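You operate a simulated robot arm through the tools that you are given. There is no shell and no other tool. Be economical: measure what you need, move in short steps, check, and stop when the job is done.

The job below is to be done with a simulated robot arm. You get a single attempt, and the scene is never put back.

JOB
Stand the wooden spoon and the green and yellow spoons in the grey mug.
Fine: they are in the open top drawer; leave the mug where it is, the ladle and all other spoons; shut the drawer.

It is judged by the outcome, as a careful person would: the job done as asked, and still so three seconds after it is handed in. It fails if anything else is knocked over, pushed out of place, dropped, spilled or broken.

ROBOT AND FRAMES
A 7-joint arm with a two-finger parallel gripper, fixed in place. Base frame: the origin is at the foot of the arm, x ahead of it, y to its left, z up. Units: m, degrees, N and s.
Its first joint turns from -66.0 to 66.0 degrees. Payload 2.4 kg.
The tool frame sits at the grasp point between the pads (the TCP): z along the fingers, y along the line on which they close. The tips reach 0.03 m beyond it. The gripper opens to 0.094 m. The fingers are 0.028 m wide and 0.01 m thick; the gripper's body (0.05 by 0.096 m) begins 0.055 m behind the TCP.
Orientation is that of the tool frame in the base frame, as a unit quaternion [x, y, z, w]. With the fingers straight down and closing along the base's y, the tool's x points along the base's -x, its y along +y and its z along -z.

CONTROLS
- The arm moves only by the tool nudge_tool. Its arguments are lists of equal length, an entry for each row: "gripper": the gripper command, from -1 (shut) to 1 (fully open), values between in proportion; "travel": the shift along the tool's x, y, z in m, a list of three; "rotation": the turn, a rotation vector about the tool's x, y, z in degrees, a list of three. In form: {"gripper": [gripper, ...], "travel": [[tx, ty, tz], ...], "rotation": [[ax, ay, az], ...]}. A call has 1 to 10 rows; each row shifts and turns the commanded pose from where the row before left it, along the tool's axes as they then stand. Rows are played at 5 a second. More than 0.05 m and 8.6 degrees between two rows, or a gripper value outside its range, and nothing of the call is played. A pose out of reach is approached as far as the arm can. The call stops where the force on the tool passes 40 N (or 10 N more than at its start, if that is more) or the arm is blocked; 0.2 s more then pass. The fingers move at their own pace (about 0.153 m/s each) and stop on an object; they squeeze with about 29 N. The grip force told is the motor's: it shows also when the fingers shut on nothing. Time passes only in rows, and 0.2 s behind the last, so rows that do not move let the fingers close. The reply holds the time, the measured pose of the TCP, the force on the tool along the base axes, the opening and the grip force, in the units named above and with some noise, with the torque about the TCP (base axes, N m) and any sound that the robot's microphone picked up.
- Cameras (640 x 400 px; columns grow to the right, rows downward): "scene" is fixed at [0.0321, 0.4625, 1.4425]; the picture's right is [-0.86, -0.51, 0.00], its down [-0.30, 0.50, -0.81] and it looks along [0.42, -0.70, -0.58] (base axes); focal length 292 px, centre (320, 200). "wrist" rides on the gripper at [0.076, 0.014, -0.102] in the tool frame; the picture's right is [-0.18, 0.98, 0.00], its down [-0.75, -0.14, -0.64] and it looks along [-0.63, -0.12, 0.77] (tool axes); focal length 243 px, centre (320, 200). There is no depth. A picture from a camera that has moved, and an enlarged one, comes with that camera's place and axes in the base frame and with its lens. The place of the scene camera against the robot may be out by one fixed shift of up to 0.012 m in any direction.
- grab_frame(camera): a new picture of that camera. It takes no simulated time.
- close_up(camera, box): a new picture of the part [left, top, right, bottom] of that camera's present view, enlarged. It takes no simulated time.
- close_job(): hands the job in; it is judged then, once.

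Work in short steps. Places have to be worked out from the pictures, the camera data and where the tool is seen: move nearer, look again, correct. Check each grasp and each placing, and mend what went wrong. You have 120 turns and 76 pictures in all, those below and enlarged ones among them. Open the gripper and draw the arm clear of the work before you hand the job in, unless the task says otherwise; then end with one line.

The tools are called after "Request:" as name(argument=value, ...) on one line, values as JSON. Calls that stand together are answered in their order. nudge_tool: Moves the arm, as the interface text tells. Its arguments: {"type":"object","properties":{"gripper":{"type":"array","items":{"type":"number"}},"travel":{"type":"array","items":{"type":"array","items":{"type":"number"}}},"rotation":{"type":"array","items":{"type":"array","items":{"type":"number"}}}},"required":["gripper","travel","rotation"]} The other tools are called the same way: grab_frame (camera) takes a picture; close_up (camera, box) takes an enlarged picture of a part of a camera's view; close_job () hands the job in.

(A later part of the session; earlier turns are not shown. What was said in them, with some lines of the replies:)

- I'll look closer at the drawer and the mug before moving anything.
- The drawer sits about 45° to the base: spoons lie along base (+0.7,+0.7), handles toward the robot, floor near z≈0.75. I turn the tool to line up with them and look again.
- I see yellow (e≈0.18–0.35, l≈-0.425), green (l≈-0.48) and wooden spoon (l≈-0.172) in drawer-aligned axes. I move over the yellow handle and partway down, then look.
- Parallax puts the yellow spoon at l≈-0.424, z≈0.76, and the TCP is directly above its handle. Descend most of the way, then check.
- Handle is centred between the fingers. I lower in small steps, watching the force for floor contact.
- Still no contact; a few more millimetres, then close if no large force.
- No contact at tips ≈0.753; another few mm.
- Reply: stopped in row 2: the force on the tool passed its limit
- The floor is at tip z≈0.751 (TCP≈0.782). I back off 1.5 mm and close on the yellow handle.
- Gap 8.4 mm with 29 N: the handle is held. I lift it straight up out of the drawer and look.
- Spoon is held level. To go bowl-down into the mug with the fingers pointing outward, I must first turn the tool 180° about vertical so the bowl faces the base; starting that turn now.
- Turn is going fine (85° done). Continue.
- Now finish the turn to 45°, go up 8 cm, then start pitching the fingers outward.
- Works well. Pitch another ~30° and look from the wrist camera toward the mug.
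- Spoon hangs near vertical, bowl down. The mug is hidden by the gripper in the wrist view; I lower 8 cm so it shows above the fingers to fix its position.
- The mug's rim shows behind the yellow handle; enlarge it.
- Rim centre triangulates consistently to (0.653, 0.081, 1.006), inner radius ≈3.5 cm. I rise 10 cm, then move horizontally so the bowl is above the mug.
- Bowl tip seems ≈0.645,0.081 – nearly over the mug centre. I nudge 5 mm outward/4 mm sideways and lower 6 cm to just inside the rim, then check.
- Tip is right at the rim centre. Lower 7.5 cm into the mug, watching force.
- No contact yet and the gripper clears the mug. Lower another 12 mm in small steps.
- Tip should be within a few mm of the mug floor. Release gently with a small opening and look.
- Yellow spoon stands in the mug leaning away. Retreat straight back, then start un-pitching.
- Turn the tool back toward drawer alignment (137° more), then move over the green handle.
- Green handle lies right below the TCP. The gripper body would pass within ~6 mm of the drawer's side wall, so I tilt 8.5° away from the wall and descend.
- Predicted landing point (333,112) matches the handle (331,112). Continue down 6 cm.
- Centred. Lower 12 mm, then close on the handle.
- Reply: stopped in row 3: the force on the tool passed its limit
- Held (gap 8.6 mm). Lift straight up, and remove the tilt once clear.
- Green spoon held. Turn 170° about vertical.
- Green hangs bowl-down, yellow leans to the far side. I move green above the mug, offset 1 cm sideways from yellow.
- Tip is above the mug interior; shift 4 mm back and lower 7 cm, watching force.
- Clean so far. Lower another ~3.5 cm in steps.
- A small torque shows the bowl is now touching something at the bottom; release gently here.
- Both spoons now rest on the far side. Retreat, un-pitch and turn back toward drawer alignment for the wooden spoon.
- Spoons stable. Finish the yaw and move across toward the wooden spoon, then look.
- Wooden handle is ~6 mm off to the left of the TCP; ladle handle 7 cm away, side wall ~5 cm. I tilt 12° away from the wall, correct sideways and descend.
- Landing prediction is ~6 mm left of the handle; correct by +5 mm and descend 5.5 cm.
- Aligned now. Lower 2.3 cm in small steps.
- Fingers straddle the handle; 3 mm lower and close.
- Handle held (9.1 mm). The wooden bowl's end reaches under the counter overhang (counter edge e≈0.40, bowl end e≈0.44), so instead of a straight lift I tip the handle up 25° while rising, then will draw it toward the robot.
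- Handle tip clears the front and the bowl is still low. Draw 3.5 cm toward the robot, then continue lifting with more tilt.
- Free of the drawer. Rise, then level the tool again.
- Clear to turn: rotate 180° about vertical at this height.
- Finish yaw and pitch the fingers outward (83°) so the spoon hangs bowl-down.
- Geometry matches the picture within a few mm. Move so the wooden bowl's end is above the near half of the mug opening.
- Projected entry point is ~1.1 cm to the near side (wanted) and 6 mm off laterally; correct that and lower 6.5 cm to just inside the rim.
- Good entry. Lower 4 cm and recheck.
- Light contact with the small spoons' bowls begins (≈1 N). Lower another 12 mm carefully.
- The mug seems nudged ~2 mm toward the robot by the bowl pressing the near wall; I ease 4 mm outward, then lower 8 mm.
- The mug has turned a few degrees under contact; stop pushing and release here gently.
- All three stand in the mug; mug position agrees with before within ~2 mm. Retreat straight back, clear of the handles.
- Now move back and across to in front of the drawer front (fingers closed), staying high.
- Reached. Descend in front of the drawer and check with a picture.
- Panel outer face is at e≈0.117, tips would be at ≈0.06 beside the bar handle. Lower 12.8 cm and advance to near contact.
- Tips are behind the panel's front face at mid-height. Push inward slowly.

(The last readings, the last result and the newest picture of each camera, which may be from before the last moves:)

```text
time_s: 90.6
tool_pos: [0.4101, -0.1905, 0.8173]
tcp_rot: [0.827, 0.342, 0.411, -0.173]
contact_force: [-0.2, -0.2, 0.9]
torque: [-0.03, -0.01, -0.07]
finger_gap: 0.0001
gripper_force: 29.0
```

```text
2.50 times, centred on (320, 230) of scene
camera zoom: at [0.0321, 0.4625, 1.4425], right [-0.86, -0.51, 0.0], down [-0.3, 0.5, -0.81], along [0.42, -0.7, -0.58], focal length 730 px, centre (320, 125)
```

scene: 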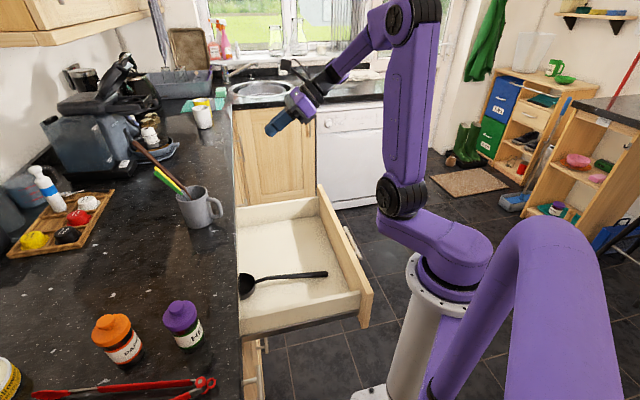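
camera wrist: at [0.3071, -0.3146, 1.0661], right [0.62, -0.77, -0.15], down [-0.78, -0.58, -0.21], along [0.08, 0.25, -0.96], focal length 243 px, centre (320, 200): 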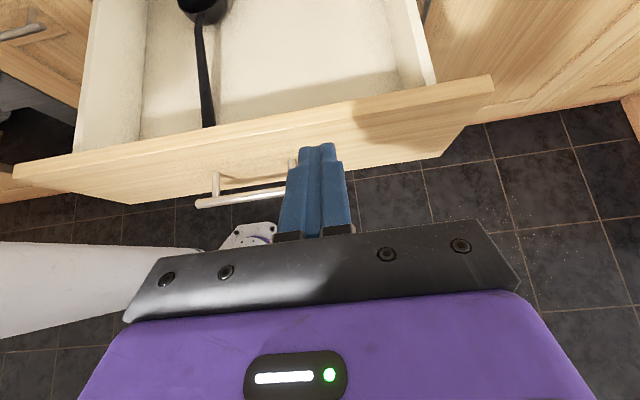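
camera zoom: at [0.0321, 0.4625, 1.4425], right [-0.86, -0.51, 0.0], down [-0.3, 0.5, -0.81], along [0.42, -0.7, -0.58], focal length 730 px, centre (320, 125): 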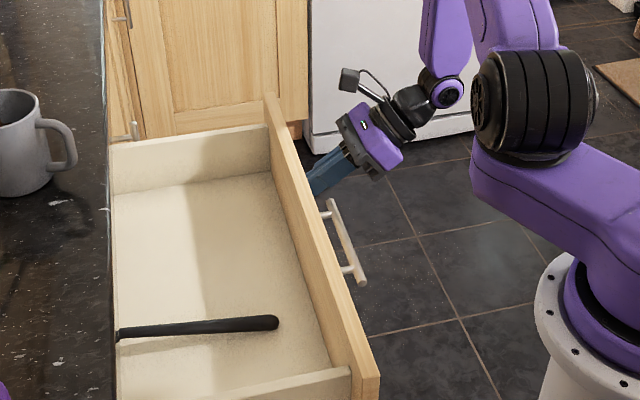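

Drawer moves smoothly with the ladle riding along. Continue.

Request:
nudge_tool(gripper=[-1, -1, -1, -1, -1, -1, -1, -1, -1, -1], travel=[[0.006, 0, 0.008], [0.0072, 0, 0.0096], [0.0072, 0, 0.0096], [0.0072, 0, 0.0096], [0.0072, 0, 0.0096], [0.0072, 0, 0.0096], [0.0072, 0, 0.0096], [0.0072, 0, 0.0096], [0.0072, 0, 0.0096], [0.0072, 0, 0.0096]], rotation=[[0, 0, 0], [0, 0, 0], [0, 0, 0], [0, 0, 0], [0, 0, 0], [0, 0, 0], [0, 0, 0], [0, 0, 0], [0, 0, 0], [0, 0, 0]])

Request:
close_up(camera="scene", box=[170, 130, 400, 310])

```text
time_s: 92.8
tool_pos: [0.4936, -0.1079, 0.8175]
tcp_rot: [0.827, 0.343, 0.41, -0.174]
contact_force: [-0.8, -0.7, 0.2]
torque: [-0.01, 0.01, 0.02]
finger_gap: 0.0002
gripper_force: 29.0
```

```text
2.22 times, centred on (285, 220) of scene
camera zoom: at [0.0321, 0.4625, 1.4425], right [-0.86, -0.51, 0.0], down [-0.3, 0.5, -0.81], along [0.42, -0.7, -0.58], focal length 649 px, centre (398, 156)
```

zoom: 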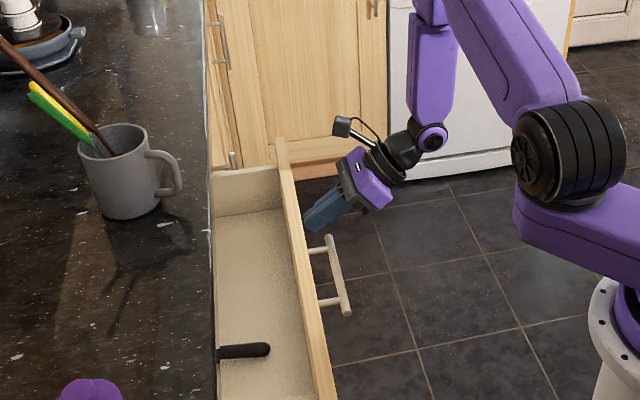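

About 9 cm remain. Continue with slower rows.

Request:
nudge_tool(gripper=[-1, -1, -1, -1, -1, -1, -1, -1], travel=[[0.006, 0, 0.008], [0.006, 0, 0.008], [0.006, 0, 0.008], [0.006, 0, 0.008], [0.006, 0, 0.008], [0.006, 0, 0.008], [0.006, 0, 0.008], [0.0048, 0, 0.0064]], rotation=[[0, 0, 0], [0, 0, 0], [0, 0, 0], [0, 0, 0], [0, 0, 0], [0, 0, 0], [0, 0, 0], [0, 0, 0]])

Request:
close_up(camera="scene", box=[170, 130, 330, 310])

```text
time_s: 94.6
tool_pos: [0.5458, -0.051, 0.818]
tcp_rot: [0.827, 0.342, 0.411, -0.174]
contact_force: [-0.9, 0.7, -0.3]
torque: [0.02, 0.02, -0.02]
finger_gap: 0.0
gripper_force: 29.4
```

```text
2.22 times, centred on (250, 220) of scene
camera zoom: at [0.0321, 0.4625, 1.4425], right [-0.86, -0.51, 0.0], down [-0.3, 0.5, -0.81], along [0.42, -0.7, -0.58], focal length 649 px, centre (476, 156)
```

zoom: 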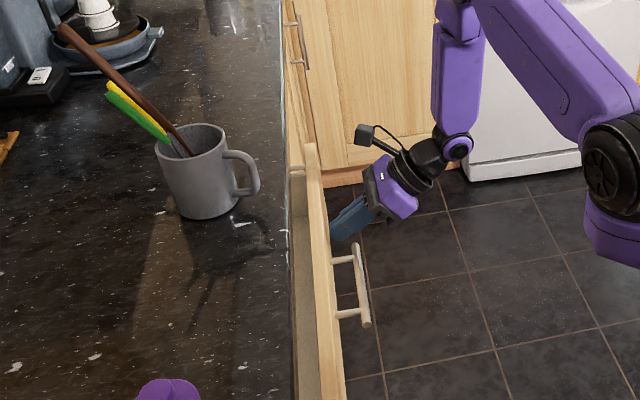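

Only ~3–4 cm left. Push gently on until it stops.

Request:
nudge_tool(gripper=[-1, -1, -1, -1, -1, -1, -1, -1], travel=[[0.0036, 0, 0.0048], [0.0036, 0, 0.0048], [0.0036, 0, 0.0048], [0.0036, 0, 0.0048], [0.0036, 0, 0.0048], [0.003, 0, 0.004], [0.003, 0, 0.004], [0.003, 0, 0.004]], rotation=[[0, 0, 0], [0, 0, 0], [0, 0, 0], [0, 0, 0], [0, 0, 0], [0, 0, 0], [0, 0, 0], [0, 0, 0]])

Request:
close_up(camera="scene", box=[190, 160, 310, 310])

```text
time_s: 96.4
tool_pos: [0.5799, -0.0202, 0.8172]
tcp_rot: [0.826, 0.343, 0.411, -0.173]
contact_force: [-0.2, -0.3, 0.2]
torque: [0.0, 0.01, 0.01]
finger_gap: 0.0001
gripper_force: 29.4
```

```text
2.67 times, centred on (250, 235) of scene
camera zoom: at [0.0321, 0.4625, 1.4425], right [-0.86, -0.51, 0.0], down [-0.3, 0.5, -0.81], along [0.42, -0.7, -0.58], focal length 779 px, centre (507, 107)
```

zoom: 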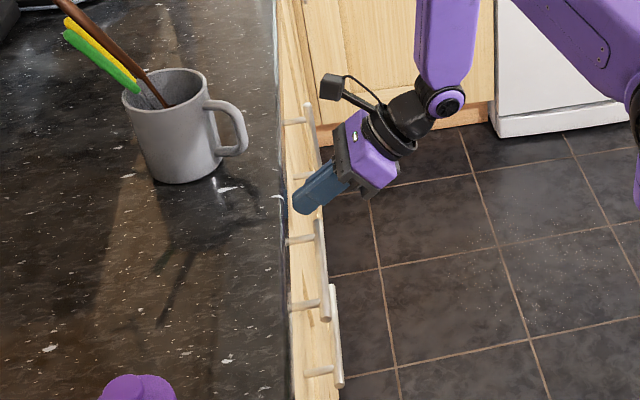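

Nearly shut; continue in 3 mm rows until a stop is felt.

Request:
nudge_tool(gripper=[-1, -1, -1, -1, -1], travel=[[0.0018, 0, 0.0024], [0.0018, 0, 0.0024], [0.0018, 0, 0.0024], [0.0018, 0, 0.0024], [0.0018, 0, 0.0024]], rotation=[[0, 0, 0], [0, 0, 0], [0, 0, 0], [0, 0, 0], [0, 0, 0]])

```text
time_s: 97.6
tool_pos: [0.5867, -0.0167, 0.8162]
tcp_rot: [0.829, 0.339, 0.409, -0.172]
contact_force: [-3.4, -2.2, 1.9]
torque: [0.0, 0.05, 0.0]
finger_gap: 0.0001
gripper_force: 29.2
stopped in row 5: the force on the tool passed its limit (the readings are from after the stop); the commanded pose is now the measured one
```

A firm stop was felt: drawer at its end. Back off and check.

Request:
nudge_tool(gripper=[-1, -1, -1, -1, -0.5, 0], travel=[[-0.012, 0, -0.016], [-0.024, 0, -0.032], [-0.024, 0, -0.032], [-0.024, 0, -0.032], [-0.024, 0, -0.032], [-0.024, 0, -0.032]], rotation=[[0, 0, 0], [0, 0, 0], [0, 0, 0], [0, 0, 0], [0, 0, 0], [0, 0, 0]])

Request:
close_up(camera="scene", box=[190, 160, 310, 310])

Request:
grab_frame(camera="wrist")

```text
time_s: 99.0
tool_pos: [0.4278, -0.1708, 0.8178]
tcp_rot: [0.829, 0.34, 0.409, -0.173]
contact_force: [-0.4, 0.1, 0.4]
torque: [0.01, 0.02, -0.01]
finger_gap: 0.0472
gripper_force: 0.1
```

```text
2.67 times, centred on (250, 235) of scene
camera zoom: at [0.0321, 0.4625, 1.4425], right [-0.86, -0.51, 0.0], down [-0.3, 0.5, -0.81], along [0.42, -0.7, -0.58], focal length 779 px, centre (507, 107)
```

zoom: 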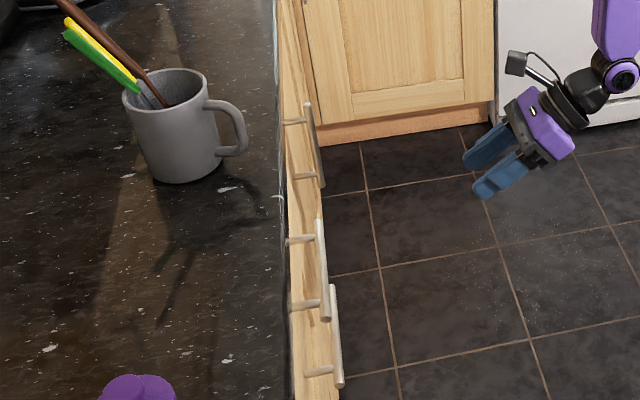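

```text
6 pictures are left
camera wrist: at [0.4128, -0.206, 0.9402], right [0.61, -0.78, -0.15], down [-0.79, -0.58, -0.21], along [0.07, 0.25, -0.97], focal length 243 px, centre (320, 200)
```

wrist: 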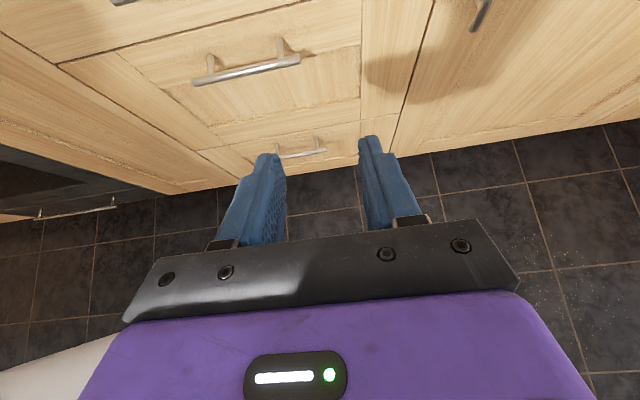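

Drawer front is flush. Raise the arm clear with the gripper open and take a final look.

Request:
nudge_tool(gripper=[0.5, 1, 1, 1, 1, 1, 1], travel=[[-0.024, 0, -0.032], [0.036, 0, -0.027], [0.036, 0, -0.027], [0.036, 0, -0.027], [0.036, 0, -0.027], [0.036, 0, -0.027], [0.036, 0, -0.027]], rotation=[[0, 0, 0], [0, 0, 0], [0, 0, 0], [0, 0, 0], [0, 0, 0], [0, 0, 0], [0, 0, 0]])

Request:
grab_frame(camera="scene")

Request:
close_up(camera="scene", box=[120, 130, 248, 230])

```text
time_s: 100.6
tool_pos: [0.4028, -0.199, 1.0886]
tcp_rot: [0.829, 0.34, 0.408, -0.173]
contact_force: [-0.3, 0.8, -1.0]
torque: [0.04, 0.01, 0.02]
finger_gap: 0.0941
gripper_force: 0.0
```

```text
5 pictures are left
```

scene: 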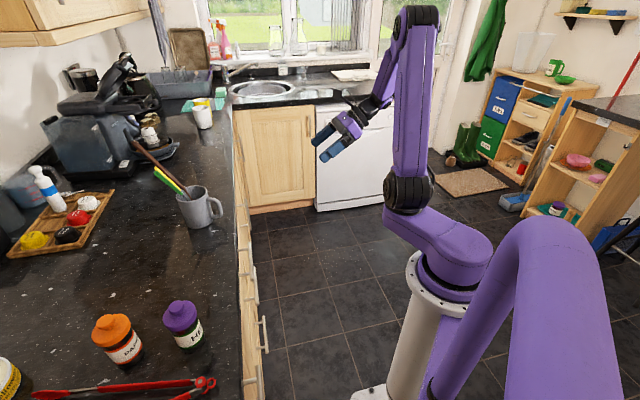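

```text
4.00 times, centred on (184, 180) of scene
camera zoom: at [0.0321, 0.4625, 1.4425], right [-0.86, -0.51, 0.0], down [-0.3, 0.5, -0.81], along [0.42, -0.7, -0.58], focal length 1169 px, centre (864, 280)
```

zoom: 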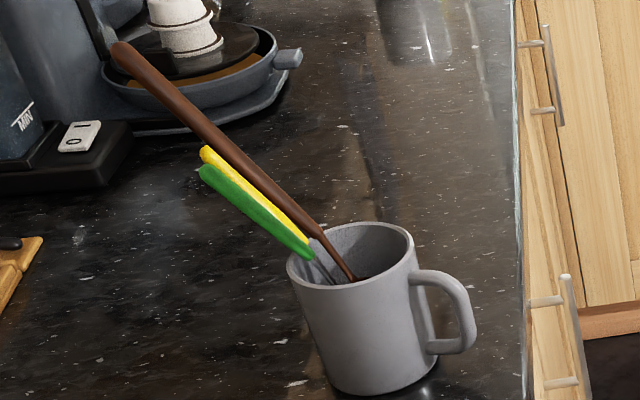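

The three spoons are steady in the upright mug, the mug is where it was to within a few millimetres, and the drawer is shut with the arm clear. I'm handing in.

Request:
close_job()

```text
The job is handed in.
```

The wooden, green and yellow spoons are standing in the grey mug and the drawer is shut with the ladle still in it; while I put the wooden spoon in, the mug turned a few degrees and may have shifted a few millimetres.
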